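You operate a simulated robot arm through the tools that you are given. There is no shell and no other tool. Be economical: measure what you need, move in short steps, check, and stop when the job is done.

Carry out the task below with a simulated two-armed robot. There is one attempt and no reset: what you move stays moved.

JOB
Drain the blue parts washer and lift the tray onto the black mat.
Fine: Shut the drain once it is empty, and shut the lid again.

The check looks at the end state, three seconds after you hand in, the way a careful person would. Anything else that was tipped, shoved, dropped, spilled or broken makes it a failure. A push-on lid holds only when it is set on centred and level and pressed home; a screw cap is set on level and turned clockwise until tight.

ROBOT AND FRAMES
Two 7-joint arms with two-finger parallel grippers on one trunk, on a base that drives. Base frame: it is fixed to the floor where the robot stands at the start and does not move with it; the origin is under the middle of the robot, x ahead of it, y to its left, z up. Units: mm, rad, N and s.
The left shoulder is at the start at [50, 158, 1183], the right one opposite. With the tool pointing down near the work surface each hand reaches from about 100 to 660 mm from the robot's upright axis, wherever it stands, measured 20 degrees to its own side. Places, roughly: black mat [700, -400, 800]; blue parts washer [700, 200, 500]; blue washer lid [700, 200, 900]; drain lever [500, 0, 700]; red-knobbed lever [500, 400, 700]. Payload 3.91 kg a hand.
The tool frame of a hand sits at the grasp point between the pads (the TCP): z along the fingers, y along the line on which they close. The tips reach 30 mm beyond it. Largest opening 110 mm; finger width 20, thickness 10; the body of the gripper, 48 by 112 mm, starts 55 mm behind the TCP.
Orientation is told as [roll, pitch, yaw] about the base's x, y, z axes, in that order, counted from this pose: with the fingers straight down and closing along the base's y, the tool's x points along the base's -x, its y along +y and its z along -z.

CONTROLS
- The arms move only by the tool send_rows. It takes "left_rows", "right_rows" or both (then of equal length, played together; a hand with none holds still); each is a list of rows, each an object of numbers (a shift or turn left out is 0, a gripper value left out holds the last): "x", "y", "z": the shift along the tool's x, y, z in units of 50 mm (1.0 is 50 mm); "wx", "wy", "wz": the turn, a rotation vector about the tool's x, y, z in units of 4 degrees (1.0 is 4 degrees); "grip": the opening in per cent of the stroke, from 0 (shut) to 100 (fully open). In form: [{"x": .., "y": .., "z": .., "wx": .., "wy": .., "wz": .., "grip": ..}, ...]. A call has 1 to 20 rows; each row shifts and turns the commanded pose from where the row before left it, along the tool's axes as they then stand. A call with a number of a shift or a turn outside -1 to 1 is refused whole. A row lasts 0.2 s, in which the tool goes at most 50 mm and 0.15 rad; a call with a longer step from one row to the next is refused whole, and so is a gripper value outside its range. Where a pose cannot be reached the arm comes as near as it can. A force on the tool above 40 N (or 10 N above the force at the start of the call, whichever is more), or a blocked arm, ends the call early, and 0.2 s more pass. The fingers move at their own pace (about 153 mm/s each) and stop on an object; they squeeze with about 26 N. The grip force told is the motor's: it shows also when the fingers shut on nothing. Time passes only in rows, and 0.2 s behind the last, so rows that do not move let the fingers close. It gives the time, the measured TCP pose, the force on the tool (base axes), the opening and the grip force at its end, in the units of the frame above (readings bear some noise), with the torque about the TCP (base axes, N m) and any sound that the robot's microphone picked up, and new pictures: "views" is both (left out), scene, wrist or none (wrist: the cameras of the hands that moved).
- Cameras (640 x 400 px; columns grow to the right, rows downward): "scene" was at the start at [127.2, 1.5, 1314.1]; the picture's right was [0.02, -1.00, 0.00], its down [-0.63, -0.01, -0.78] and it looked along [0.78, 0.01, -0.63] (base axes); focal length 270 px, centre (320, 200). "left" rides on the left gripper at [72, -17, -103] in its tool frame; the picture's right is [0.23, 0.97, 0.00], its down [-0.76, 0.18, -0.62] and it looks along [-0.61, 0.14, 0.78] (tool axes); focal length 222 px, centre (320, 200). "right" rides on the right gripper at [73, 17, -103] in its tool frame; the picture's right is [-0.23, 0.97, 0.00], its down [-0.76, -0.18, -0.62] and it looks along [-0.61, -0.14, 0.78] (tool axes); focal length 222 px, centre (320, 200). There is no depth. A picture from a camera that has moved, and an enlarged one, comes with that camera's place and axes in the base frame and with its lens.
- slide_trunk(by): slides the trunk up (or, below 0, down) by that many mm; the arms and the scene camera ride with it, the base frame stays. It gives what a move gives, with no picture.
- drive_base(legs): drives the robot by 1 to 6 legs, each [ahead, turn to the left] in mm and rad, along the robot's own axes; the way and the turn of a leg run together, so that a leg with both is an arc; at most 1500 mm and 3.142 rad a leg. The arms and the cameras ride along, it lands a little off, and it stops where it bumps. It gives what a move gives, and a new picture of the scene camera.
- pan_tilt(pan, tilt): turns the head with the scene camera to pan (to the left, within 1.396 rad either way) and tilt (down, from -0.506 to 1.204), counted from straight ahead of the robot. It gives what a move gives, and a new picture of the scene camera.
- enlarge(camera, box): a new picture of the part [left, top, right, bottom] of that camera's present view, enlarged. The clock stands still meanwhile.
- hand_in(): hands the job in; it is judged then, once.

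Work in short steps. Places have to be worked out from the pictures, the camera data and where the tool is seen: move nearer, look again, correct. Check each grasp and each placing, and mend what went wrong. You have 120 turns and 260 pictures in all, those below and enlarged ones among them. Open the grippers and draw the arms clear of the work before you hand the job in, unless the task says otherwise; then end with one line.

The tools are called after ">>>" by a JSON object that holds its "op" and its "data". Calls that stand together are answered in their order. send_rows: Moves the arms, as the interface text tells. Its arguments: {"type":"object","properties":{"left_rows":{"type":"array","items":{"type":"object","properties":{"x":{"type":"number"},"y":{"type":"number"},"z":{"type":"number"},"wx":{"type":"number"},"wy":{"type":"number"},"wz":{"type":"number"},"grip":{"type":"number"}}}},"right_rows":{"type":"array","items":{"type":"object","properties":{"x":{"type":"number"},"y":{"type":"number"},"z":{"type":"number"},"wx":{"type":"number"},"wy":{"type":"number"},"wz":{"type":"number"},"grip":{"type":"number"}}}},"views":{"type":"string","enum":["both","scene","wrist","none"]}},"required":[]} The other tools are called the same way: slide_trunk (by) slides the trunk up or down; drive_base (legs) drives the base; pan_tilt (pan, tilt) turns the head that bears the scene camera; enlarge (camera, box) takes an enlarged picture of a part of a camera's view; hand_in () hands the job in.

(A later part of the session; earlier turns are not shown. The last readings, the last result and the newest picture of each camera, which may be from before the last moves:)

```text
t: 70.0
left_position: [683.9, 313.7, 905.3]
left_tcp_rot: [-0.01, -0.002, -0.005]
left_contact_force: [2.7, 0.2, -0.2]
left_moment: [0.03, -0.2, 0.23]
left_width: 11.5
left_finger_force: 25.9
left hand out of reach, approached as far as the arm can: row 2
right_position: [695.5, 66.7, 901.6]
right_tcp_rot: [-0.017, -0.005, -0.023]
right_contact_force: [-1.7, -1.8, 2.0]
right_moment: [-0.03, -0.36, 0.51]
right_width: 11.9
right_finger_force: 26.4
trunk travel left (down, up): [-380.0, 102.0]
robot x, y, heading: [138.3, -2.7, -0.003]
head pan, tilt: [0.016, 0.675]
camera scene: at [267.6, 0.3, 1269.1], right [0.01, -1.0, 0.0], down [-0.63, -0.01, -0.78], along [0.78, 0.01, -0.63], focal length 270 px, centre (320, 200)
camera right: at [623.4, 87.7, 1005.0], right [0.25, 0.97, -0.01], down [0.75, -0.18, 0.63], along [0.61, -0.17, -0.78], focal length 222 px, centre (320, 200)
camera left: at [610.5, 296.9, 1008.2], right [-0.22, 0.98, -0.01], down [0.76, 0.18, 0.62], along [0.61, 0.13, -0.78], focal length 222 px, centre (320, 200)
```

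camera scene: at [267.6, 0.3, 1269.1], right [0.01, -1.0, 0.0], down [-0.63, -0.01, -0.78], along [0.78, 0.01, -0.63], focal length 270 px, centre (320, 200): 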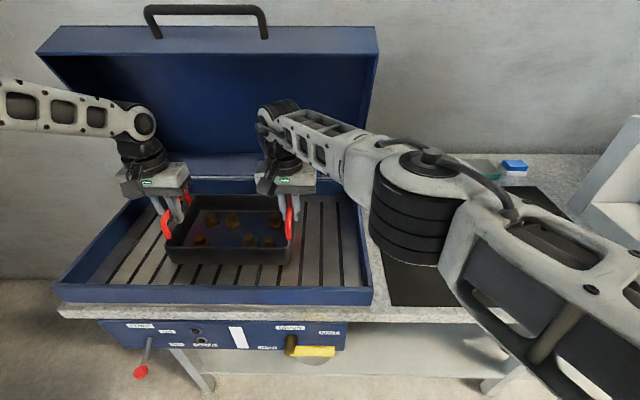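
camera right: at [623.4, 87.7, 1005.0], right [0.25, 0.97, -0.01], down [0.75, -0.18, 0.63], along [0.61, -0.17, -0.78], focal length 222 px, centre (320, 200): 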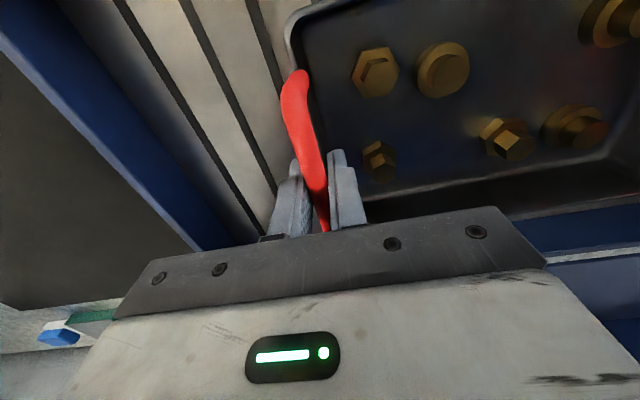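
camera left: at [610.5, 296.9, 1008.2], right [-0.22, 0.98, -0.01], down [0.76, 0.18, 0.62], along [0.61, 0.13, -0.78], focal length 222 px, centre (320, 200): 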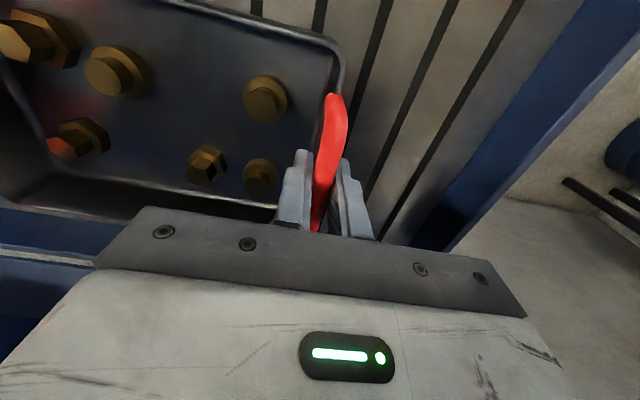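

Both handles are gripped (≈11.7 mm). I'll lift with the trunk, which raises both hands equally.

>>> {"op": "slide_trunk", "data": {"by": 100}}

>>> {"op": "send_rows", "data": {"right_rows": [{"z": -0.2}, {"z": -0.3}, {}], "left_rows": [{"z": -0.2}, {"z": -0.3}, {}], "views": "both"}}

```text
t: 71.3
left_position: [684.9, 314.8, 1003.7]
left_tcp_rot: [-0.011, -0.002, -0.004]
left_contact_force: [2.0, 2.3, -6.1]
left_moment: [0.01, 0.06, 0.16]
left_width: 11.8
left_finger_force: 26.0
right_position: [698.2, 68.4, 1001.4]
right_tcp_rot: [-0.015, -0.003, -0.022]
right_contact_force: [-1.9, -2.0, -5.0]
right_moment: [-0.01, 0.11, 0.54]
right_width: 11.7
right_finger_force: 25.8
trunk travel left (down, up): [-480.0, 2.0]
robot x, y, heading: [139.5, -0.2, -0.006]
head pan, tilt: [0.016, 0.675]
```

```text
t: 72.2
left_position: [684.6, 315.2, 1027.8]
left_tcp_rot: [-0.011, -0.001, -0.005]
left_contact_force: [3.0, 2.1, -6.1]
left_moment: [0.04, 0.04, 0.12]
left_width: 11.5
left_finger_force: 25.7
right_position: [697.5, 67.9, 1025.1]
right_tcp_rot: [-0.017, -0.005, -0.022]
right_contact_force: [-2.6, -2.0, -6.7]
right_moment: [-0.02, 0.08, 0.53]
right_width: 11.9
right_finger_force: 25.9
trunk travel left (down, up): [-480.0, 2.0]
robot x, y, heading: [140.0, -1.5, 0.001]
head pan, tilt: [0.016, 0.675]
camera scene: at [268.8, 0.7, 1368.9], right [0.01, -1.0, 0.0], down [-0.63, -0.01, -0.78], along [0.78, 0.01, -0.63], focal length 270 px, centre (320, 200)
camera right: at [624.3, 88.5, 1129.1], right [0.25, 0.97, -0.02], down [0.76, -0.18, 0.63], along [0.61, -0.17, -0.78], focal length 222 px, centre (320, 200)
camera left: at [612.1, 297.6, 1133.3], right [-0.22, 0.98, -0.01], down [0.76, 0.18, 0.62], along [0.61, 0.13, -0.78], focal length 222 px, centre (320, 200)
```

scene: 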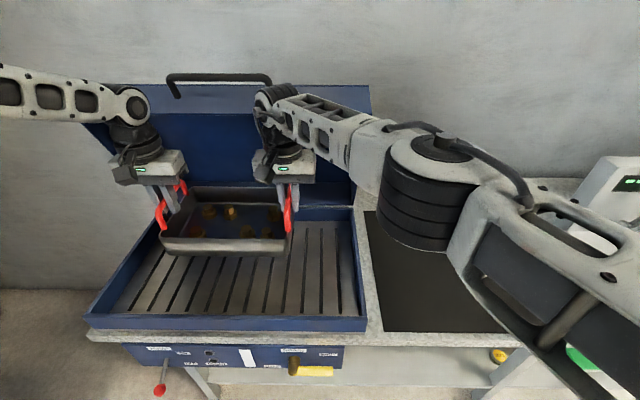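
right: 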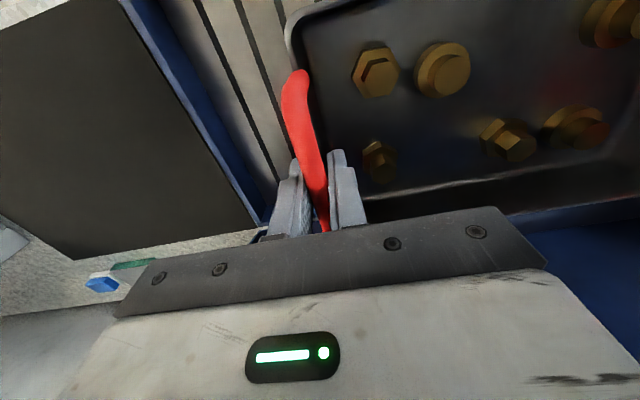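
left: 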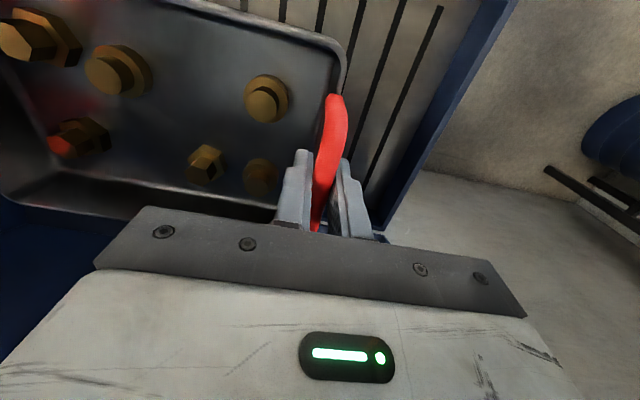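

The tray is up and level, about 0.6 kg per hand. I'll back straight off so the tray clears the open lid before going sideways.

>>> {"op": "drive_base", "data": {"legs": [[-120, 0]]}}

>>> {"op": "send_rows", "data": {"right_rows": [{"y": -0.4}, {"y": -0.5}, {"y": -0.5}, {"y": -0.5}, {}], "left_rows": [{"y": -0.4}, {"y": -0.5}, {"y": -0.5}, {"y": -0.5}, {}], "views": "scene"}}

```text
t: 73.4
left_position: [563.4, 315.0, 1030.1]
left_tcp_rot: [-0.011, -0.001, -0.005]
left_contact_force: [1.9, 3.7, -4.2]
left_moment: [-0.01, 0.04, 0.11]
left_width: 11.9
left_finger_force: 26.0
right_position: [575.3, 68.8, 1026.0]
right_tcp_rot: [-0.015, -0.004, -0.021]
right_contact_force: [-2.7, -2.8, -4.9]
right_moment: [0.01, 0.07, 0.56]
right_width: 11.8
right_finger_force: 25.9
trunk travel left (down, up): [-480.0, 2.0]
robot x, y, heading: [20.9, 1.1, -0.001]
head pan, tilt: [0.016, 0.675]
camera scene: at [147.7, 1.0, 1369.1], right [0.01, -1.0, 0.0], down [-0.63, -0.01, -0.78], along [0.78, 0.01, -0.63], focal length 270 px, centre (320, 200)
```

scene: 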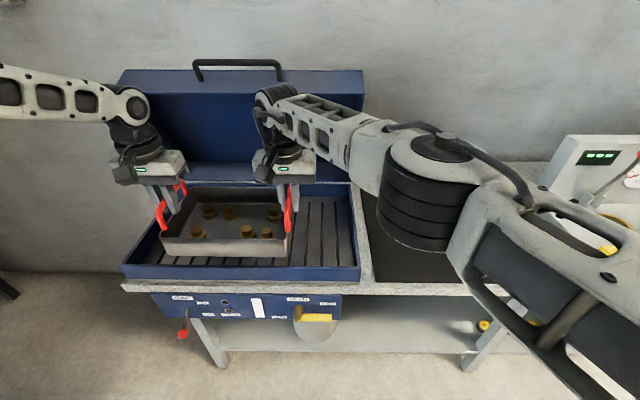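

```text
t: 74.6
left_position: [545.6, 226.5, 1037.7]
left_tcp_rot: [-0.022, -0.007, -0.01]
left_contact_force: [7.5, -36.2, -6.3]
left_moment: [0.06, 0.12, 0.55]
left_width: 12.8
left_finger_force: 26.4
left hand out of reach, approached as far as the arm can: row 3, 4
right_position: [571.0, -18.9, 1029.6]
right_tcp_rot: [-0.004, 0.0, -0.009]
right_contact_force: [-8.2, 36.1, -3.5]
right_moment: [-0.07, -0.02, 0.55]
right_width: 12.6
right_finger_force: 26.5
trunk travel left (down, up): [-480.0, 2.0]
robot x, y, heading: [15.2, -5.0, -0.002]
head pan, tilt: [0.016, 0.675]
camera scene: at [148.7, 1.4, 1369.0], right [0.01, -1.0, 0.0], down [-0.63, -0.01, -0.78], along [0.78, 0.01, -0.63], focal length 270 px, centre (320, 200)
```

scene: 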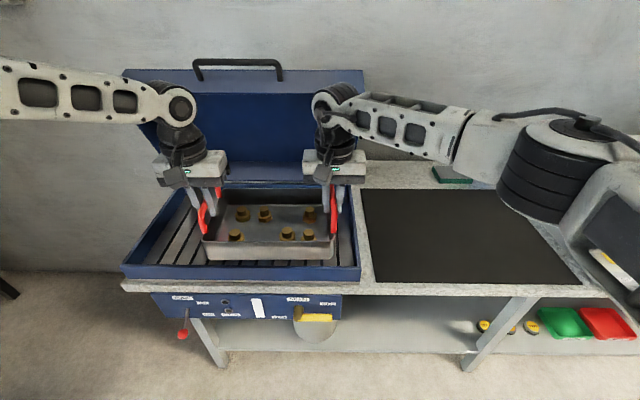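

The left arm hit its limit, and the hands now pull against each other at 36 N. I'll relax that by easing the right hand back 6 mm, and carry the tray with the base instead.

>>> {"op": "send_rows", "data": {"right_rows": [{"y": 0.12}, {}], "left_rows": [{"y": 0.0}, {}], "views": "none"}}

```text
t: 75.2
left_position: [546.1, 228.3, 1038.5]
left_tcp_rot: [-0.018, -0.005, -0.006]
left_contact_force: [8.0, -27.0, -7.0]
left_moment: [-0.02, 0.05, 0.58]
left_width: 12.7
left_finger_force: 26.0
right_position: [572.7, -16.3, 1028.0]
right_tcp_rot: [-0.011, 0.001, -0.014]
right_contact_force: [-6.6, 27.2, -3.9]
right_moment: [-0.04, 0.0, 0.59]
right_width: 12.5
right_finger_force: 26.3
trunk travel left (down, up): [-480.0, 2.0]
robot x, y, heading: [21.9, -2.4, -0.001]
head pan, tilt: [0.016, 0.675]
```

Still 27 N of pull; easing about 18 mm more.

>>> {"op": "send_rows", "data": {"right_rows": [{"y": 0.2}, {"y": 0.15}, {}], "left_rows": [{"z": 0.0}, {"z": 0.1}, {}], "views": "wrist"}}

```text
t: 76.0
left_position: [544.0, 235.1, 1032.5]
left_tcp_rot: [-0.004, 0.001, 0.001]
left_contact_force: [2.7, 15.4, -4.7]
left_moment: [0.09, -0.65, 0.62]
left_width: 13.2
left_finger_force: 26.2
right_position: [577.0, -8.3, 1028.5]
right_tcp_rot: [-0.026, -0.002, -0.03]
right_contact_force: [-2.9, -15.8, -5.7]
right_moment: [-0.07, 0.71, 0.54]
right_width: 13.8
right_finger_force: 25.7
trunk travel left (down, up): [-480.0, 2.0]
robot x, y, heading: [21.0, 0.7, -0.001]
head pan, tilt: [0.016, 0.675]
camera right: at [504.9, 13.4, 1130.2], right [0.26, 0.97, -0.02], down [0.75, -0.18, 0.63], along [0.6, -0.18, -0.78], focal length 222 px, centre (320, 200)
camera left: at [471.8, 217.8, 1136.8], right [-0.23, 0.97, 0.0], down [0.76, 0.18, 0.62], along [0.61, 0.14, -0.78], focal length 222 px, centre (320, 200)
```

right: 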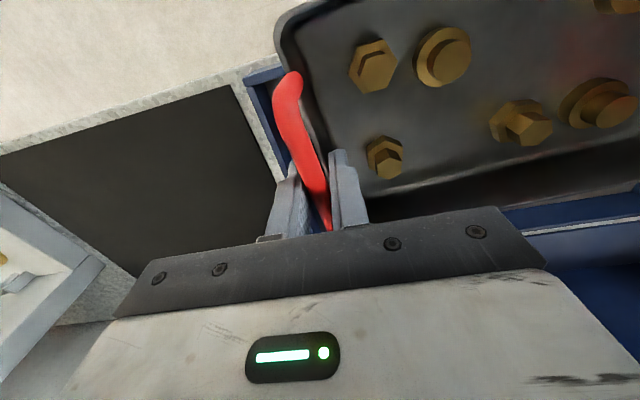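
left: 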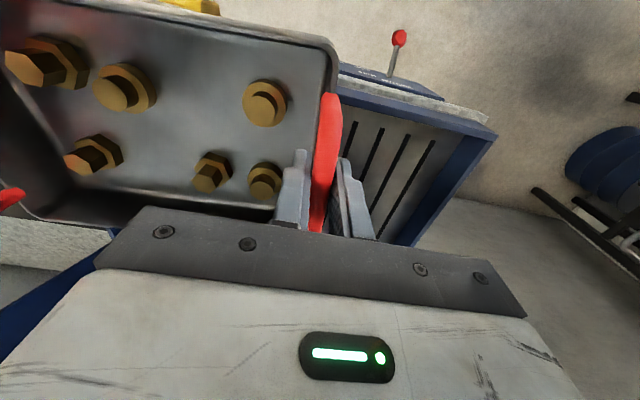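

Now slightly compressive; backing off 6 mm balances it, then I'll drive straight back.

>>> {"op": "send_rows", "data": {"right_rows": [{"y": -0.12}, {}], "views": "none"}}

>>> {"op": "drive_base", "data": {"legs": [[-350, 0]]}}

```text
t: 76.6
left_position: [544.2, 233.6, 1032.9]
left_tcp_rot: [-0.008, 0.001, -0.002]
left_contact_force: [1.6, 20.9, -4.7]
left_moment: [-0.03, 0.1, 0.51]
left_width: 13.3
left_finger_force: 25.6
right_position: [575.7, -10.9, 1027.5]
right_tcp_rot: [-0.022, -0.005, -0.024]
right_contact_force: [-1.6, -20.9, -6.5]
right_moment: [0.03, 0.02, 0.5]
right_width: 13.6
right_finger_force: 25.9
trunk travel left (down, up): [-480.0, 2.0]
robot x, y, heading: [21.9, 1.4, -0.004]
head pan, tilt: [0.016, 0.675]
```

```text
t: 78.8
left_position: [195.2, 234.3, 1033.2]
left_tcp_rot: [-0.006, 0.0, -0.005]
left_contact_force: [1.3, 25.5, -5.5]
left_moment: [0.0, 0.2, 0.54]
left_width: 13.2
left_finger_force: 25.9
right_position: [226.9, -9.7, 1027.3]
right_tcp_rot: [-0.021, -0.004, -0.028]
right_contact_force: [-1.7, -25.0, -5.7]
right_moment: [0.04, -0.01, 0.58]
right_width: 13.6
right_finger_force: 26.3
trunk travel left (down, up): [-480.0, 2.0]
robot x, y, heading: [-326.5, 3.3, 0.001]
head pan, tilt: [0.016, 0.675]
camera scene: at [-199.5, 1.5, 1369.0], right [0.01, -1.0, 0.0], down [-0.63, -0.01, -0.78], along [0.78, 0.01, -0.63], focal length 270 px, centre (320, 200)
```

scene: 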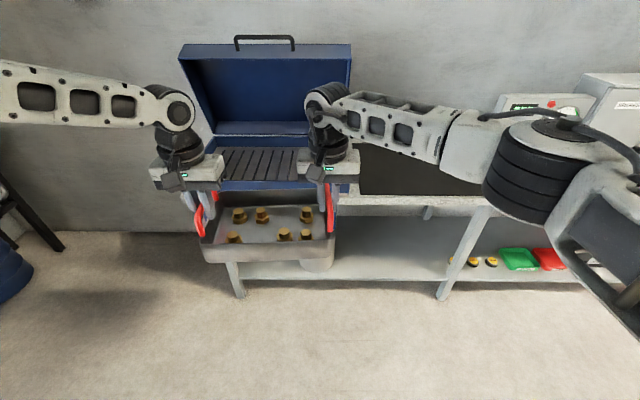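

Clear of the bench. Easing the squeeze slightly, then turning right and driving along the bench with the tray, well in front of everything.

>>> {"op": "send_rows", "data": {"right_rows": [{"y": -0.16}, {}], "views": "none"}}

>>> {"op": "drive_base", "data": {"legs": [[0, -1.2]]}}

```text
t: 79.5
left_position: [196.1, 230.5, 1034.3]
left_tcp_rot: [-0.011, -0.003, -0.008]
left_contact_force: [7.6, -21.6, -6.5]
left_moment: [0.02, 0.14, 0.59]
left_width: 12.8
left_finger_force: 25.3
right_position: [225.8, -14.9, 1028.3]
right_tcp_rot: [-0.015, 0.0, -0.018]
right_contact_force: [-6.8, 21.1, -4.6]
right_moment: [-0.04, -0.09, 0.63]
right_width: 13.3
right_finger_force: 25.9
trunk travel left (down, up): [-480.0, 2.0]
robot x, y, heading: [-328.0, 3.6, -0.006]
head pan, tilt: [0.016, 0.675]
```

```text
t: 82.9
left_position: [71.8, -411.1, 1033.8]
left_tcp_rot: [-0.012, -0.006, -1.223]
left_contact_force: [-23.0, -17.0, -6.6]
left_moment: [0.04, 0.05, 0.55]
left_width: 12.7
left_finger_force: 25.9
right_position: [-149.8, -522.4, 1026.3]
right_tcp_rot: [-0.014, 0.0, -1.235]
right_contact_force: [23.3, 16.3, -5.3]
right_moment: [0.01, 0.05, 0.57]
right_width: 12.8
right_finger_force: 25.9
trunk travel left (down, up): [-480.0, 2.0]
robot x, y, heading: [-324.9, 5.0, -1.225]
head pan, tilt: [0.016, 0.675]
camera scene: at [-281.1, -118.4, 1369.0], right [-0.93, -0.36, 0.0], down [-0.22, 0.58, -0.78], along [0.28, -0.73, -0.63], focal length 270 px, centre (320, 200)
```

scene: 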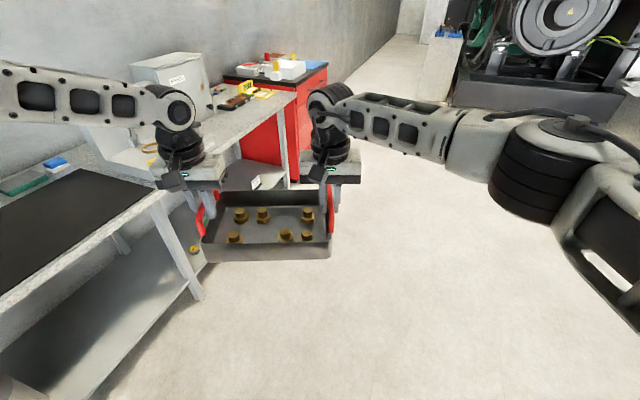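

The way ahead is clear. Driving along the bench 525 mm, then turning back to face it.

>>> {"op": "drive_base", "data": {"legs": [[525, 0]]}}

>>> {"op": "drive_base", "data": {"legs": [[0, 1.225]]}}

```text
t: 85.9
left_position: [247.8, -899.1, 1033.5]
left_tcp_rot: [-0.011, -0.004, -1.227]
left_contact_force: [0.0, -5.6, -5.6]
left_moment: [0.06, -0.01, 0.59]
left_width: 12.6
left_finger_force: 25.5
right_position: [27.5, -1009.4, 1027.6]
right_tcp_rot: [-0.016, 0.001, -1.238]
right_contact_force: [0.4, 5.2, -5.9]
right_moment: [0.05, 0.06, 0.55]
right_width: 12.6
right_finger_force: 25.8
trunk travel left (down, up): [-480.0, 2.0]
robot x, y, heading: [-147.5, -486.7, -1.222]
head pan, tilt: [0.016, 0.675]
camera scene: at [-104.0, -605.1, 1368.9], right [-0.93, -0.36, 0.0], down [-0.22, 0.59, -0.78], along [0.28, -0.73, -0.63], focal length 270 px, centre (320, 200)
```

scene: 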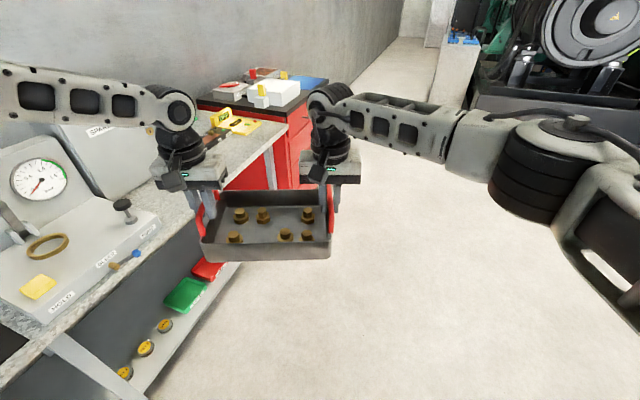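

```text
t: 89.3
left_position: [374.6, -254.0, 1031.9]
left_tcp_rot: [-0.014, -0.005, -0.005]
left_contact_force: [3.3, -0.1, -4.9]
left_moment: [0.03, -0.02, 0.48]
left_width: 12.9
left_finger_force: 26.3
right_position: [401.6, -500.2, 1027.4]
right_tcp_rot: [-0.015, 0.0, -0.018]
right_contact_force: [-4.5, 0.9, -5.4]
right_moment: [-0.01, 0.15, 0.47]
right_width: 12.7
right_finger_force: 25.9
trunk travel left (down, up): [-480.0, 2.0]
robot x, y, heading: [-147.9, -486.1, -0.001]
head pan, tilt: [0.016, 0.675]
camera scene: at [-22.0, -484.6, 1369.0], right [0.01, -1.0, 0.0], down [-0.63, -0.01, -0.78], along [0.78, 0.01, -0.63], focal length 270 px, centre (320, 200)
```

scene: 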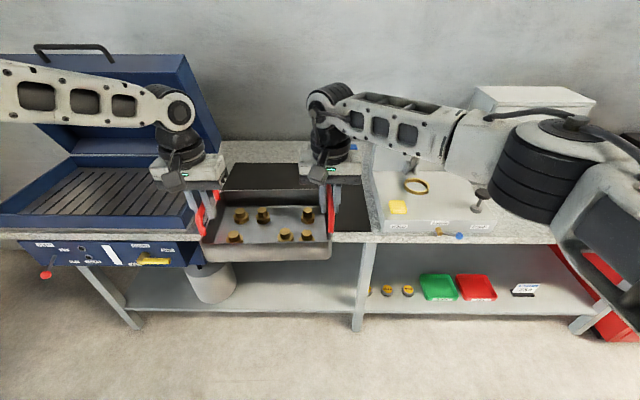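

The tray is now centred at y≈-377, in line with the mat. I'll drive forward in two stages, watching the right elbow over the neighbouring device.

>>> {"op": "drive_base", "data": {"legs": [[200, 0]]}}

>>> {"op": "pan_tilt", "data": {"pan": -0.5, "tilt": 0.675}}

```text
t: 90.9
left_position: [573.2, -254.0, 1032.9]
left_tcp_rot: [-0.013, -0.002, -0.004]
left_contact_force: [3.8, 0.4, -6.6]
left_moment: [0.02, -0.28, 0.56]
left_width: 12.3
left_finger_force: 25.6
right_position: [599.2, -499.2, 1025.9]
right_tcp_rot: [-0.015, 0.004, -0.016]
right_contact_force: [-4.0, -0.3, -5.5]
right_moment: [-0.05, 0.43, 0.57]
right_width: 12.8
right_finger_force: 26.4
trunk travel left (down, up): [-480.0, 2.0]
robot x, y, heading: [44.6, -489.9, 0.001]
head pan, tilt: [0.016, 0.675]
camera scene: at [176.6, -484.9, 1368.9], right [0.01, -1.0, 0.0], down [-0.63, -0.01, -0.78], along [0.78, 0.01, -0.63], focal length 270 px, centre (320, 200)
```

scene: 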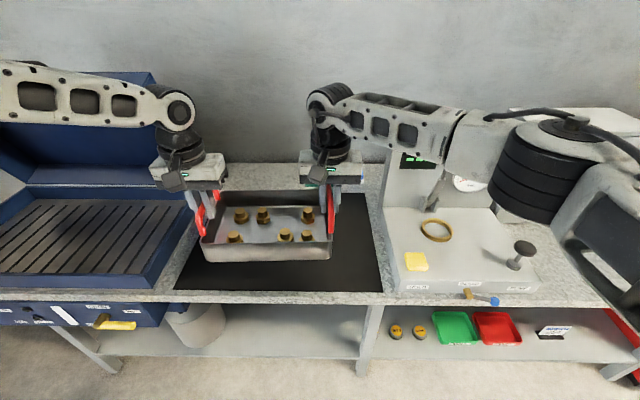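

```text
t: 91.9
left_position: [571.8, -254.2, 1033.0]
left_tcp_rot: [-0.014, -0.005, -0.002]
left_contact_force: [3.6, -0.1, -5.4]
left_moment: [0.0, 0.0, 0.56]
left_width: 12.6
left_finger_force: 26.3
right_position: [598.8, -498.3, 1027.0]
right_tcp_rot: [-0.017, 0.002, -0.013]
right_contact_force: [-4.8, 0.1, -5.1]
right_moment: [0.01, 0.11, 0.63]
right_width: 12.7
right_finger_force: 25.7
trunk travel left (down, up): [-480.0, 2.0]
robot x, y, heading: [46.7, -485.7, -0.001]
head pan, tilt: [-0.499, 0.675]
camera scene: at [165.5, -527.2, 1369.0], right [-0.48, -0.88, 0.0], down [-0.55, 0.3, -0.78], along [0.68, -0.37, -0.63], focal length 270 px, centre (320, 200)
```

scene: 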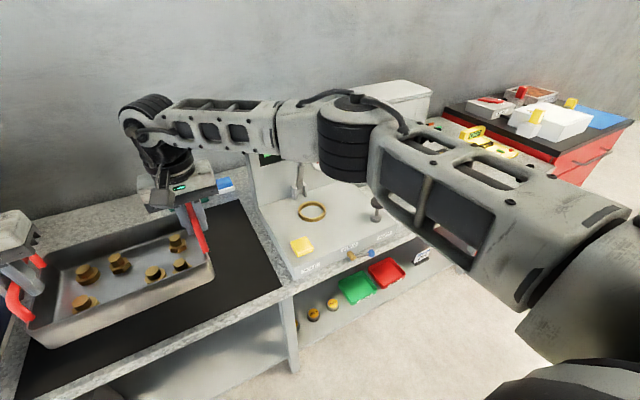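

The elbow is well clear of the device. Driving the last 105 mm to centre the tray over the mat.

>>> {"op": "pan_tilt", "data": {"pan": 0.0, "tilt": 0.8}}

>>> {"op": "drive_base", "data": {"legs": [[105, 0]]}}

```text
t: 92.8
left_position: [570.7, -255.0, 1033.2]
left_tcp_rot: [-0.012, -0.004, -0.004]
left_contact_force: [4.6, 0.0, -5.6]
left_moment: [0.05, -0.28, 0.58]
left_width: 12.7
left_finger_force: 25.5
right_position: [599.2, -500.4, 1027.6]
right_tcp_rot: [-0.014, 0.003, -0.014]
right_contact_force: [-5.0, -1.8, -4.7]
right_moment: [-0.02, 0.4, 0.55]
right_width: 13.1
right_finger_force: 25.9
trunk travel left (down, up): [-480.0, 2.0]
robot x, y, heading: [49.0, -485.4, -0.0]
head pan, tilt: [0.0, 0.799]
camera scene: at [170.7, -486.3, 1358.7], right [0.0, -1.0, 0.0], down [-0.72, 0.0, -0.7], along [0.7, 0.0, -0.72], focal length 270 px, centre (320, 200)
```

scene: 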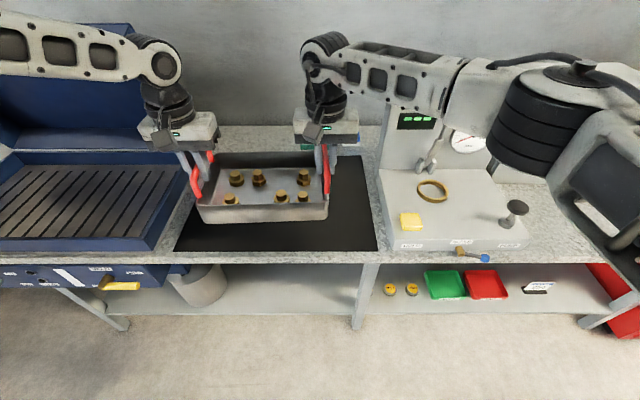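

```text
t: 94.0
left_position: [677.9, -255.0, 1032.2]
left_tcp_rot: [-0.012, -0.001, -0.003]
left_contact_force: [5.6, 0.2, -5.6]
left_moment: [0.02, 0.09, 0.54]
left_width: 12.8
left_finger_force: 26.3
right_position: [706.6, -499.5, 1027.3]
right_tcp_rot: [-0.015, 0.003, -0.017]
right_contact_force: [-3.1, 1.0, -5.6]
right_moment: [0.01, 0.06, 0.55]
right_width: 13.2
right_finger_force: 26.2
trunk travel left (down, up): [-480.0, 2.0]
robot x, y, heading: [155.2, -485.7, -0.001]
head pan, tilt: [0.0, 0.799]
camera scene: at [277.9, -486.5, 1358.5], right [0.0, -1.0, 0.0], down [-0.72, 0.0, -0.7], along [0.7, 0.0, -0.72], focal length 270 px, centre (320, 200)
```

scene: 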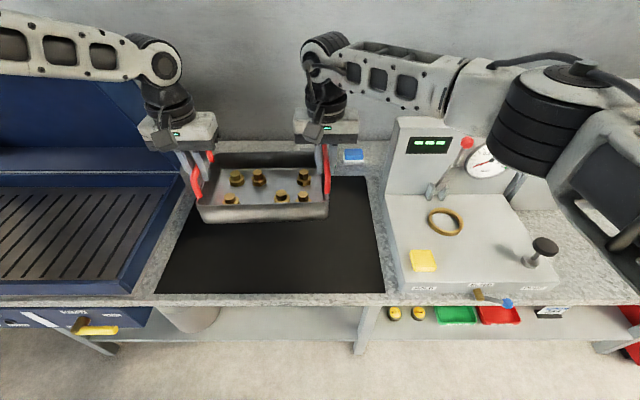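

The tray is centred over the mat at about (692, -377). Lowering with the trunk by 100 mm; the arm stays clear of the device's column.

>>> {"op": "slide_trunk", "data": {"by": -100}}

>>> {"op": "pan_tilt", "data": {"pan": 0.0, "tilt": 0.75}}

```text
t: 95.3
left_position: [677.7, -254.9, 934.8]
left_tcp_rot: [-0.013, -0.003, -0.003]
left_contact_force: [3.9, 0.5, -4.5]
left_moment: [0.01, -0.22, 0.55]
left_width: 12.6
left_finger_force: 25.9
right_position: [706.1, -499.9, 927.8]
right_tcp_rot: [-0.016, 0.006, -0.016]
right_contact_force: [-4.4, -1.2, -4.8]
right_moment: [-0.06, 0.33, 0.51]
right_width: 12.9
right_finger_force: 26.3
trunk travel left (down, up): [-380.0, 102.0]
robot x, y, heading: [154.2, -487.1, -0.001]
head pan, tilt: [0.0, 0.799]
```

```text
t: 95.9
left_position: [677.7, -254.7, 933.6]
left_tcp_rot: [-0.012, -0.004, -0.004]
left_contact_force: [2.7, 0.3, -5.8]
left_moment: [0.03, -0.24, 0.53]
left_width: 12.2
left_finger_force: 25.9
right_position: [704.5, -499.8, 927.5]
right_tcp_rot: [-0.015, 0.003, -0.016]
right_contact_force: [-3.4, -1.1, -5.7]
right_moment: [0.0, 0.37, 0.55]
right_width: 13.1
right_finger_force: 26.2
trunk travel left (down, up): [-380.0, 102.0]
robot x, y, heading: [156.1, -482.8, -0.001]
head pan, tilt: [0.0, 0.75]
camera scene: at [279.0, -486.5, 1262.6], right [0.0, -1.0, 0.0], down [-0.68, 0.0, -0.73], along [0.73, 0.0, -0.68], focal length 270 px, centre (320, 200)
```

scene: 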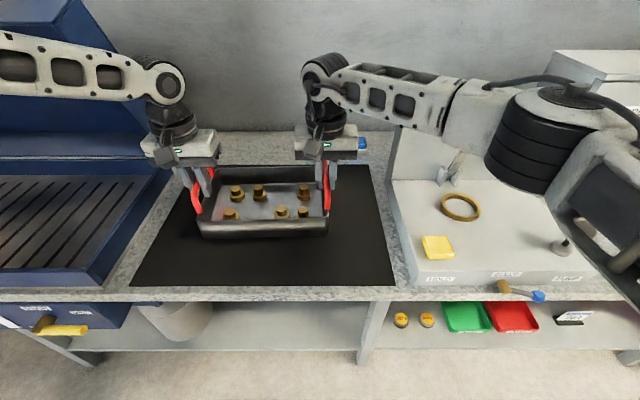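

About 20–25 mm still to go by estimate. Lowering both hands together in fine steps until the weight comes off.

>>> {"op": "send_rows", "data": {"right_rows": [{"z": 0.1}, {"z": 0.1}, {"z": 0.1}, {}], "left_rows": [{"z": 0.1}, {"z": 0.1}, {"z": 0.1}, {}], "views": "none"}}

>>> {"op": "enlarge", "data": {"camera": "scene", "box": [120, 140, 400, 300]}}

```text
t: 96.9
left_position: [672.6, -253.8, 920.8]
left_tcp_rot: [-0.015, -0.005, -0.004]
left_contact_force: [6.2, -10.7, -6.1]
left_moment: [-0.01, 0.24, 0.55]
left_width: 13.0
left_finger_force: 25.9
left hand out of reach, approached as far as the arm can: row 3
right_position: [705.5, -497.5, 914.1]
right_tcp_rot: [-0.012, 0.005, -0.012]
right_contact_force: [-6.7, 11.2, -5.1]
right_moment: [0.05, -0.13, 0.54]
right_width: 13.1
right_finger_force: 26.3
trunk travel left (down, up): [-380.0, 102.0]
robot x, y, heading: [154.5, -484.8, -0.001]
head pan, tilt: [0.0, 0.75]
```

```text
2.29 times, centred on (260, 220) of scene
camera zoom: at [279.0, -486.5, 1262.7], right [0.0, -1.0, 0.0], down [-0.68, 0.0, -0.73], along [0.73, 0.0, -0.68], focal length 618 px, centre (457, 154)
```

zoom: 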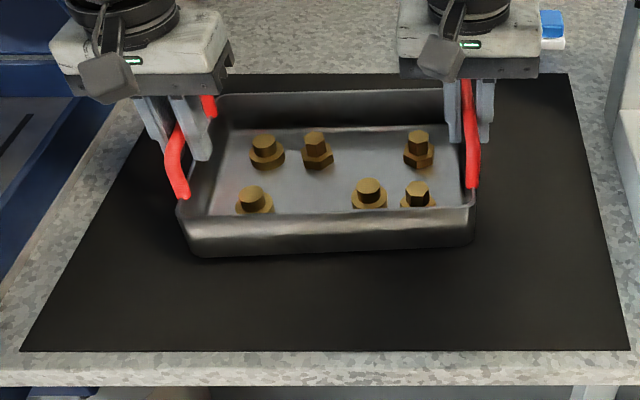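

Still carrying the weight, and the left arm is at its limit again, so I'll finish with small trunk slides.

>>> {"op": "slide_trunk", "data": {"by": -6}}

>>> {"op": "slide_trunk", "data": {"by": -4}}

```text
t: 97.5
left_position: [673.3, -253.5, 915.8]
left_tcp_rot: [-0.015, -0.005, -0.006]
left_contact_force: [6.6, -16.1, -5.5]
left_moment: [-0.05, 0.25, 0.5]
left_width: 13.1
left_finger_force: 26.2
right_position: [702.8, -498.6, 906.6]
right_tcp_rot: [-0.011, 0.003, -0.013]
right_contact_force: [-5.8, 16.2, -5.2]
right_moment: [0.01, -0.16, 0.54]
right_width: 13.0
right_finger_force: 26.0
trunk travel left (down, up): [-374.0, 108.0]
robot x, y, heading: [156.2, -487.4, -0.002]
head pan, tilt: [0.0, 0.75]
```

```text
t: 98.0
left_position: [673.4, -253.6, 910.5]
left_tcp_rot: [-0.016, -0.005, -0.006]
left_contact_force: [7.1, -19.9, -5.8]
left_moment: [-0.05, 0.4, 0.51]
left_width: 13.0
left_finger_force: 25.9
right_position: [704.1, -498.4, 903.4]
right_tcp_rot: [-0.012, 0.004, -0.013]
right_contact_force: [-7.1, 20.2, -5.8]
right_moment: [0.0, -0.26, 0.51]
right_width: 13.1
right_finger_force: 25.8
trunk travel left (down, up): [-370.0, 112.0]
robot x, y, heading: [155.3, -489.3, -0.001]
head pan, tilt: [0.0, 0.75]
```

Not down yet; continuing with small slides.

>>> {"op": "slide_trunk", "data": {"by": -5}}

>>> {"op": "slide_trunk", "data": {"by": -4}}

>>> {"op": "enlarge", "data": {"camera": "scene", "box": [120, 140, 400, 300]}}

```text
t: 98.6
left_position: [673.8, -253.3, 905.6]
left_tcp_rot: [-0.015, -0.005, -0.004]
left_contact_force: [6.4, -20.7, -5.9]
left_moment: [-0.05, 0.3, 0.53]
left_width: 12.7
left_finger_force: 26.3
right_position: [704.5, -498.5, 897.1]
right_tcp_rot: [-0.012, 0.006, -0.013]
right_contact_force: [-6.6, 21.4, -5.1]
right_moment: [-0.01, -0.22, 0.53]
right_width: 13.1
right_finger_force: 26.2
trunk travel left (down, up): [-365.0, 117.0]
robot x, y, heading: [152.8, -488.3, -0.001]
head pan, tilt: [0.0, 0.75]
```

```text
t: 99.1
left_position: [674.0, -252.9, 902.3]
left_tcp_rot: [-0.017, -0.006, -0.004]
left_contact_force: [7.2, -20.2, -5.1]
left_moment: [0.02, -0.08, 0.58]
left_width: 12.9
left_finger_force: 25.9
right_position: [704.2, -497.1, 895.1]
right_tcp_rot: [-0.012, 0.003, -0.013]
right_contact_force: [-6.0, 20.3, -0.3]
right_moment: [0.05, -0.16, 0.56]
right_width: 13.1
right_finger_force: 25.9
trunk travel left (down, up): [-361.0, 121.0]
robot x, y, heading: [153.7, -487.8, -0.003]
head pan, tilt: [0.0, 0.75]
```

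```text
2.29 times, centred on (260, 220) of scene
camera zoom: at [278.6, -486.5, 1243.8], right [0.0, -1.0, 0.0], down [-0.68, 0.0, -0.73], along [0.73, 0.0, -0.68], focal length 618 px, centre (457, 154)
```

zoom: 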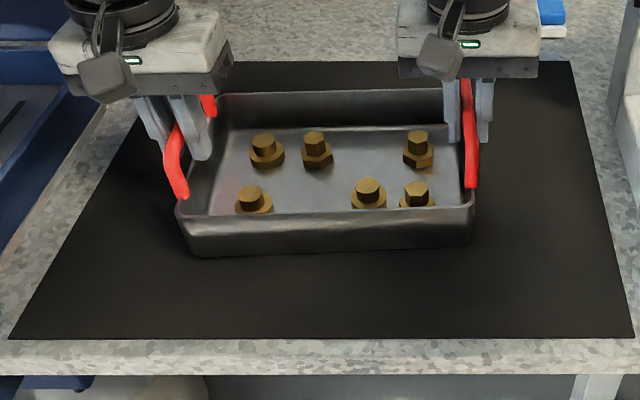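

The right side has touched down; a little more for the left.

>>> {"op": "slide_trunk", "data": {"by": -4}}

```text
t: 99.6
left_position: [671.8, -251.3, 899.9]
left_tcp_rot: [-0.015, -0.01, -0.003]
left_contact_force: [7.4, -16.7, -5.8]
left_moment: [0.04, -0.59, 0.56]
left_width: 12.8
left_finger_force: 25.8
right_position: [704.3, -496.1, 894.4]
right_tcp_rot: [-0.011, 0.0, -0.011]
right_contact_force: [-9.9, 20.7, 17.7]
right_moment: [0.07, -0.36, 0.59]
right_width: 13.0
right_finger_force: 26.2
trunk travel left (down, up): [-357.0, 125.0]
robot x, y, heading: [153.3, -489.0, -0.002]
head pan, tilt: [0.0, 0.75]
```

Now lowering just the left hand a bit and raising the right a hair, easing the sideways pull.

>>> {"op": "send_rows", "data": {"left_rows": [{"z": 0.06}, {"z": 0.04}, {}], "right_rows": [{"y": 0.08, "z": -0.02}, {"y": 0.04, "z": -0.02}, {}], "views": "none"}}

```text
t: 100.4
left_position: [672.9, -251.0, 896.4]
left_tcp_rot: [-0.013, -0.016, -0.002]
left_contact_force: [15.6, -1.2, 9.9]
left_moment: [-0.02, 0.36, 0.54]
left_width: 12.9
left_finger_force: 26.0
right_position: [703.6, -494.8, 893.1]
right_tcp_rot: [-0.018, 0.004, -0.018]
right_contact_force: [-16.3, -1.0, 13.6]
right_moment: [-0.02, 0.23, 0.51]
right_width: 13.1
right_finger_force: 25.6
trunk travel left (down, up): [-357.0, 125.0]
robot x, y, heading: [149.1, -486.3, 0.001]
head pan, tilt: [0.0, 0.75]
```

Both sides rest on the mat and the pull is balanced. Opening both grippers, then lifting off with the trunk.

>>> {"op": "send_rows", "data": {"left_rows": [{"grip": 30}, {"grip": 50}, {}], "right_rows": [{"grip": 30}, {"grip": 50}, {}], "views": "wrist"}}

```text
t: 101.2
left_position: [672.0, -252.4, 893.7]
left_tcp_rot: [-0.015, -0.008, -0.004]
left_contact_force: [-0.7, -0.4, 0.3]
left_moment: [-0.02, -0.02, 0.0]
left_width: 55.2
left_finger_force: 0.0
right_position: [706.0, -494.5, 893.0]
right_tcp_rot: [-0.014, 0.001, -0.016]
right_contact_force: [0.4, 0.1, 0.6]
right_moment: [0.01, -0.02, 0.02]
right_width: 55.0
right_finger_force: 0.1
trunk travel left (down, up): [-357.0, 125.0]
robot x, y, heading: [154.0, -490.3, -0.002]
head pan, tilt: [0.0, 0.75]
camera right: at [633.2, -474.4, 995.6], right [0.24, 0.97, -0.02], down [0.76, -0.18, 0.62], along [0.6, -0.16, -0.78], focal length 222 px, centre (320, 200)
camera left: at [598.2, -268.1, 997.1], right [-0.22, 0.97, -0.02], down [0.76, 0.18, 0.63], along [0.61, 0.13, -0.78], focal length 222 px, centre (320, 200)
```

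right: 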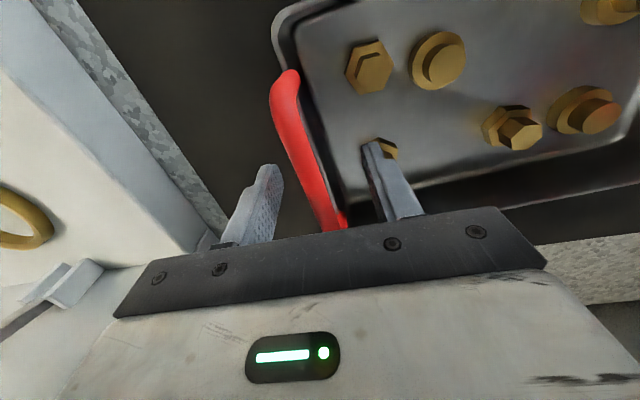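
left: 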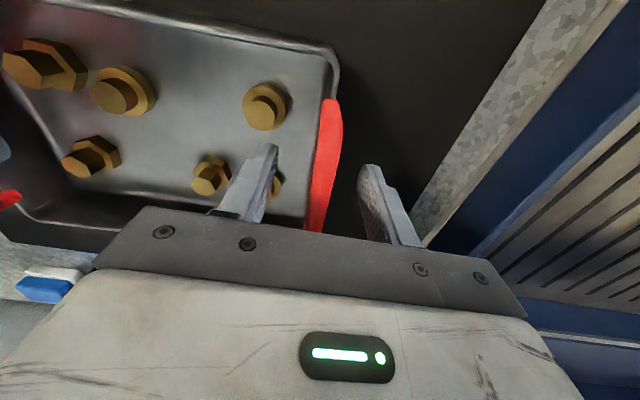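

Both are free of the bars. Raising the trunk 120 mm straight up, then checking the tray.

>>> {"op": "slide_trunk", "data": {"by": 122}}

>>> {"op": "drive_base", "data": {"legs": [[-330, 0]]}}

```text
t: 102.7
left_position: [671.2, -251.0, 1014.3]
left_tcp_rot: [-0.015, -0.007, -0.003]
left_contact_force: [-0.1, -0.2, -0.2]
left_moment: [0.0, 0.0, -0.02]
left_width: 54.9
left_finger_force: 0.1
right_position: [705.0, -493.9, 1014.6]
right_tcp_rot: [-0.016, 0.002, -0.016]
right_contact_force: [0.4, -0.3, 0.1]
right_moment: [-0.02, 0.01, 0.0]
right_width: 55.3
right_finger_force: 0.0
trunk travel left (down, up): [-479.0, 3.0]
robot x, y, heading: [152.4, -486.6, -0.004]
head pan, tilt: [0.0, 0.75]
```

```text
t: 104.9
left_position: [344.0, -251.7, 1015.0]
left_tcp_rot: [-0.015, -0.009, -0.006]
left_contact_force: [-0.6, -1.3, 0.6]
left_moment: [0.0, 0.01, 0.07]
left_width: 54.9
left_finger_force: 0.1
right_position: [377.5, -494.2, 1016.3]
right_tcp_rot: [-0.015, 0.003, -0.017]
right_contact_force: [0.1, 0.5, -0.1]
right_moment: [0.0, -0.01, -0.02]
right_width: 55.1
right_finger_force: 0.1
trunk travel left (down, up): [-479.0, 3.0]
robot x, y, heading: [-172.1, -486.7, -0.003]
head pan, tilt: [0.0, 0.75]
camera scene: at [-50.5, -486.0, 1361.9], right [0.0, -1.0, 0.0], down [-0.68, 0.0, -0.73], along [0.73, 0.0, -0.68], focal length 270 px, centre (320, 200)
```

scene: 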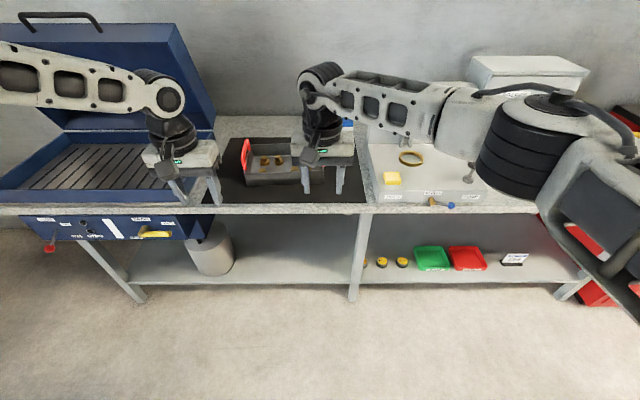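

The tray sits on the mat. I'll check it enlarged, then return to the washer by the reverse route to shut the lid.

>>> {"op": "enlarge", "data": {"camera": "scene", "box": [200, 110, 400, 230]}}

>>> {"op": "drive_base", "data": {"legs": [[0, 1.3]]}}

```text
3.20 times, centred on (300, 170) of scene
camera zoom: at [-50.5, -486.0, 1361.9], right [0.0, -1.0, 0.0], down [-0.68, 0.0, -0.73], along [0.73, 0.0, -0.68], focal length 865 px, centre (384, 296)
```

zoom: 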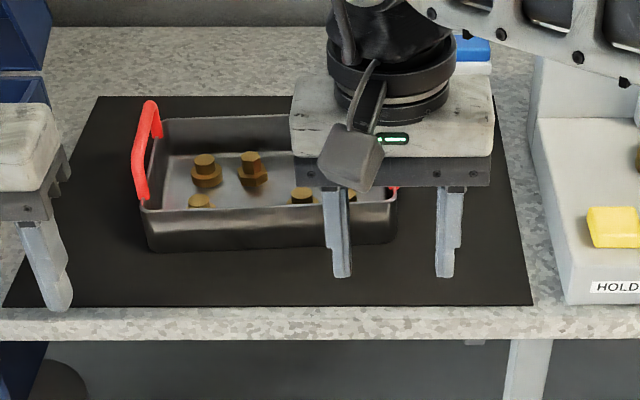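

```text
t: 108.5
left_position: [-248.6, 78.8, 1016.2]
left_tcp_rot: [-0.015, -0.006, 1.274]
left_contact_force: [0.1, -0.3, -0.7]
left_moment: [-0.01, -0.02, 0.04]
left_width: 55.1
left_finger_force: 0.0
right_position: [-8.3, 40.9, 1014.3]
right_tcp_rot: [-0.015, 0.003, 1.262]
right_contact_force: [0.3, 0.3, 0.8]
right_moment: [0.01, 0.02, 0.02]
right_width: 54.9
right_finger_force: 0.1
trunk travel left (down, up): [-479.0, 3.0]
robot x, y, heading: [-177.4, -487.7, 1.272]
head pan, tilt: [0.0, 0.75]
camera scene: at [-137.2, -367.9, 1361.8], right [0.96, -0.29, 0.0], down [-0.2, -0.65, -0.73], along [0.21, 0.7, -0.68], focal length 270 px, centre (320, 200)
```

scene: 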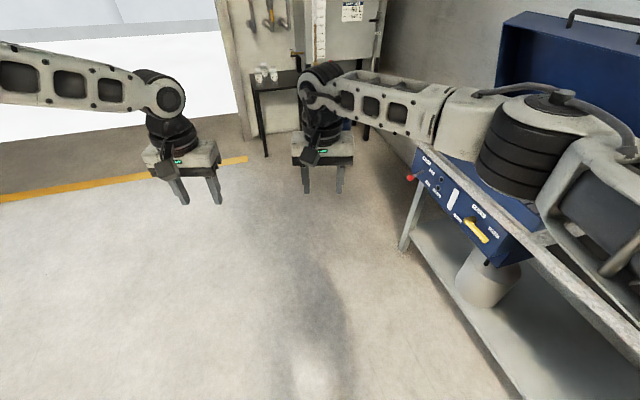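

Clear. Driving back alongside the bench and turning to face the washer again.

>>> {"op": "drive_base", "data": {"legs": [[510, 0], [0, -1.272]]}}

```text
t: 114.5
left_position: [481.5, 245.7, 1016.8]
left_tcp_rot: [-0.015, -0.009, 0.028]
left_contact_force: [-0.1, 0.7, -0.1]
left_moment: [-0.01, 0.0, -0.02]
left_width: 55.1
left_finger_force: 0.1
right_position: [522.5, 6.2, 1014.7]
right_tcp_rot: [-0.013, 0.001, 0.015]
right_contact_force: [-0.2, 0.1, -0.4]
right_moment: [-0.02, -0.01, 0.0]
right_width: 54.9
right_finger_force: 0.1
trunk travel left (down, up): [-479.0, 3.0]
robot x, y, heading: [-28.3, -4.1, 0.03]
head pan, tilt: [0.0, 0.75]
camera scene: at [95.1, -0.4, 1361.8], right [0.03, -1.0, 0.0], down [-0.68, -0.02, -0.73], along [0.73, 0.02, -0.68], focal length 270 px, centre (320, 200)
```

scene: 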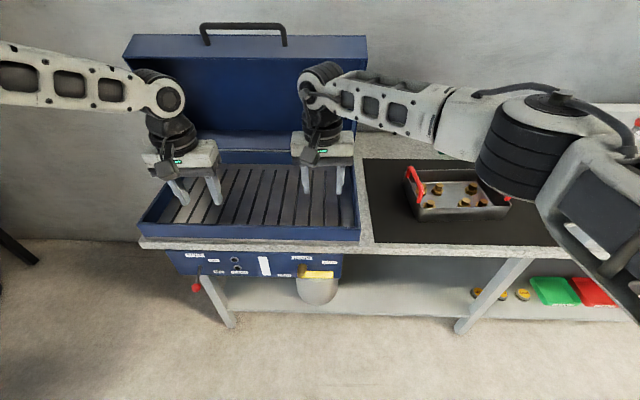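

Back at the washer; the tray sits squarely on the mat. I'll move the right hand out of the lid's path, then tilt and raise the left hand for hooking over the lid bar (≈772, 1245).

>>> {"op": "send_rows", "data": {"left_rows": [{"wy": -1, "grip": 100}, {"wy": -1}, {"wy": -1}, {"wy": -1}, {"wy": -1}, {"wy": -1}, {"wy": -1}, {"wy": -1}, {"wy": -1}, {"wy": -1}, {"x": -0.745, "z": -0.468, "y": -0.13}, {"x": -0.745, "z": -0.468, "y": -0.13}, {"x": -0.745, "z": -0.468, "y": -0.13}, {"x": -0.745, "z": -0.468, "y": -0.13}, {"x": -0.745, "z": -0.468, "y": -0.13}, {"x": -0.745, "z": -0.468, "y": -0.13}, {"x": -0.745, "z": -0.468, "y": -0.13}, {}], "right_rows": [{"x": 0.49, "y": -0.66}, {"x": 0.49, "y": -0.66}, {"x": 0.49, "y": -0.66}, {"x": 0.49, "y": -0.66}, {"x": 0.49, "y": -0.66}, {}, {}, {}, {}, {}, {}, {}, {}, {}, {}, {}, {}, {}], "views": "both"}}

```text
t: 118.3
left_position: [572.3, 211.4, 1312.0]
left_tcp_rot: [-0.017, -0.705, 0.041]
left_contact_force: [-0.1, 0.3, 0.0]
left_moment: [0.03, -0.01, 0.0]
left_width: 110.1
left_finger_force: 0.0
right_position: [399.7, -159.0, 1018.2]
right_tcp_rot: [-0.015, 0.002, 0.015]
right_contact_force: [0.2, -0.3, -0.3]
right_moment: [0.03, -0.02, 0.0]
right_width: 55.4
right_finger_force: 0.0
trunk travel left (down, up): [-479.0, 3.0]
robot x, y, heading: [-28.2, -5.0, 0.029]
head pan, tilt: [0.0, 0.75]
camera scene: at [94.5, -0.2, 1361.9], right [0.03, -1.0, 0.0], down [-0.68, -0.02, -0.73], along [0.73, 0.02, -0.68], focal length 270 px, centre (320, 200)
camera right: at [327.4, -142.5, 1121.3], right [0.21, 0.98, -0.01], down [0.77, -0.16, 0.62], along [0.61, -0.14, -0.78], focal length 222 px, centre (320, 200)
camera left: at [451.2, 188.6, 1344.7], right [-0.2, 0.97, -0.16], down [0.17, 0.2, 0.97], along [0.96, 0.17, -0.2], focal length 222 px, centre (320, 200)
```

scene: 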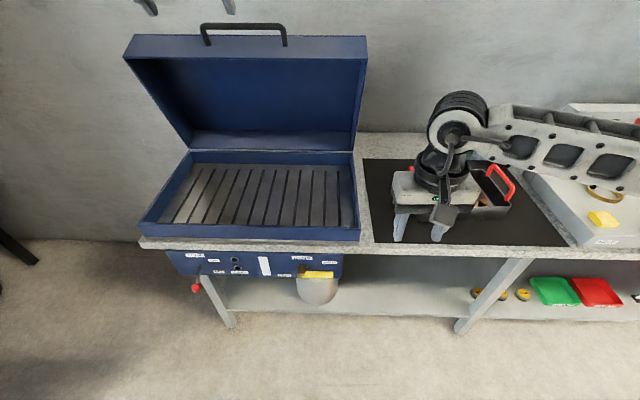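
right: 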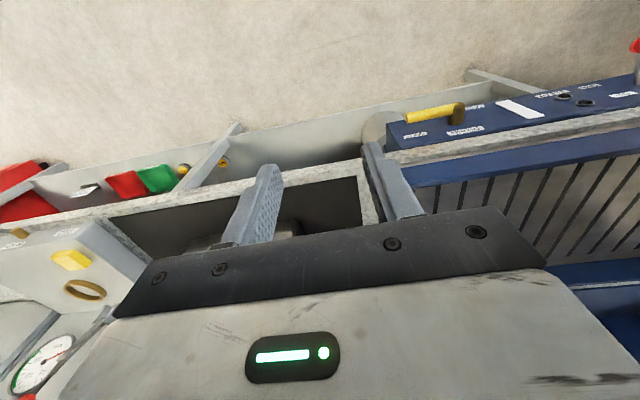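
left: 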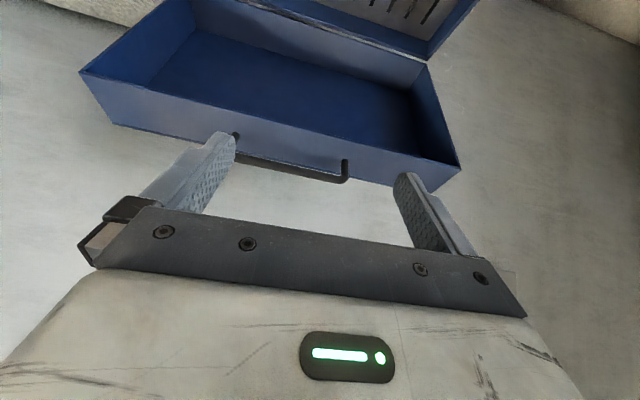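

The bar is at about (771, y 100–278, z 1240). I'll drive forward so the left fingertips hover above it.

>>> {"op": "drive_base", "data": {"legs": [[165, -0.03]]}}

>>> {"op": "send_rows", "data": {"left_rows": [{"y": -0.3}, {}], "views": "wrist"}}

```text
t: 119.8
left_position: [743.5, 194.6, 1311.6]
left_tcp_rot: [-0.018, -0.704, 0.013]
left_contact_force: [0.3, -0.3, 0.6]
left_moment: [-0.03, 0.02, -0.02]
left_width: 110.0
left_finger_force: 0.1
right_position: [560.9, -170.1, 1016.9]
right_tcp_rot: [-0.017, 0.001, -0.012]
right_contact_force: [-0.1, -0.7, 0.9]
right_moment: [0.02, 0.0, -0.01]
right_width: 55.1
right_finger_force: 0.0
trunk travel left (down, up): [-479.0, 3.0]
robot x, y, heading: [137.7, -4.0, -0.002]
head pan, tilt: [0.0, 0.75]
camera scene: at [259.3, -1.3, 1361.7], right [0.0, -1.0, 0.0], down [-0.68, 0.0, -0.73], along [0.73, 0.0, -0.68], focal length 270 px, centre (320, 200)
```

scene: 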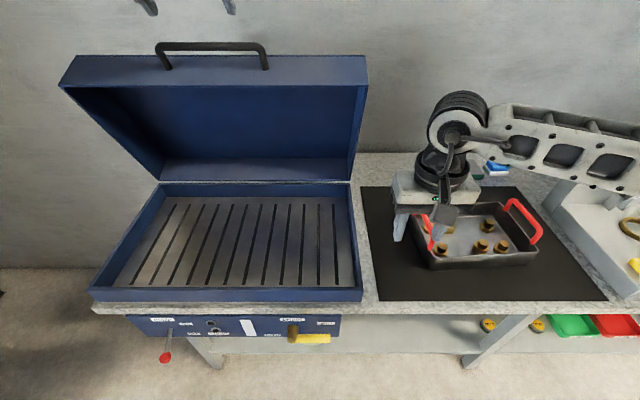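

```text
t: 120.4
left_position: [742.2, 187.5, 1311.7]
left_tcp_rot: [-0.022, -0.707, 0.014]
left_contact_force: [0.8, -0.2, -0.1]
left_moment: [0.03, -0.02, -0.04]
left_width: 110.0
left_finger_force: 0.0
left hand out of reach, approached as far as the arm can: row 1
right_position: [559.1, -168.6, 1018.6]
right_tcp_rot: [-0.017, 0.002, -0.013]
right_contact_force: [0.0, -0.2, -0.2]
right_moment: [0.02, -0.01, -0.03]
right_width: 54.9
right_finger_force: 0.1
trunk travel left (down, up): [-479.0, 3.0]
robot x, y, heading: [130.9, 0.4, -0.0]
head pan, tilt: [0.0, 0.75]
camera left: at [619.9, 169.8, 1344.9], right [-0.17, 0.97, -0.16], down [0.17, 0.19, 0.97], along [0.97, 0.14, -0.2], focal length 222 px, centre (320, 200)
```

left: 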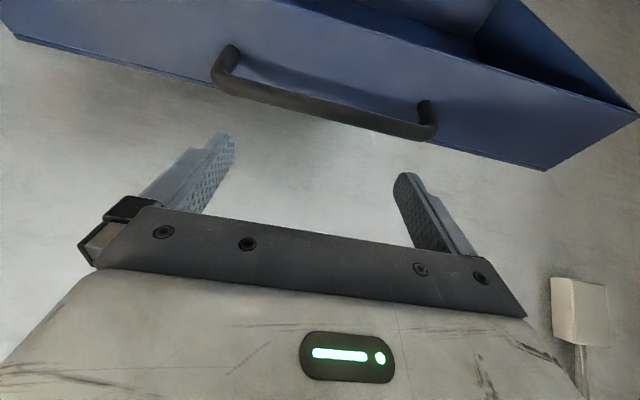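

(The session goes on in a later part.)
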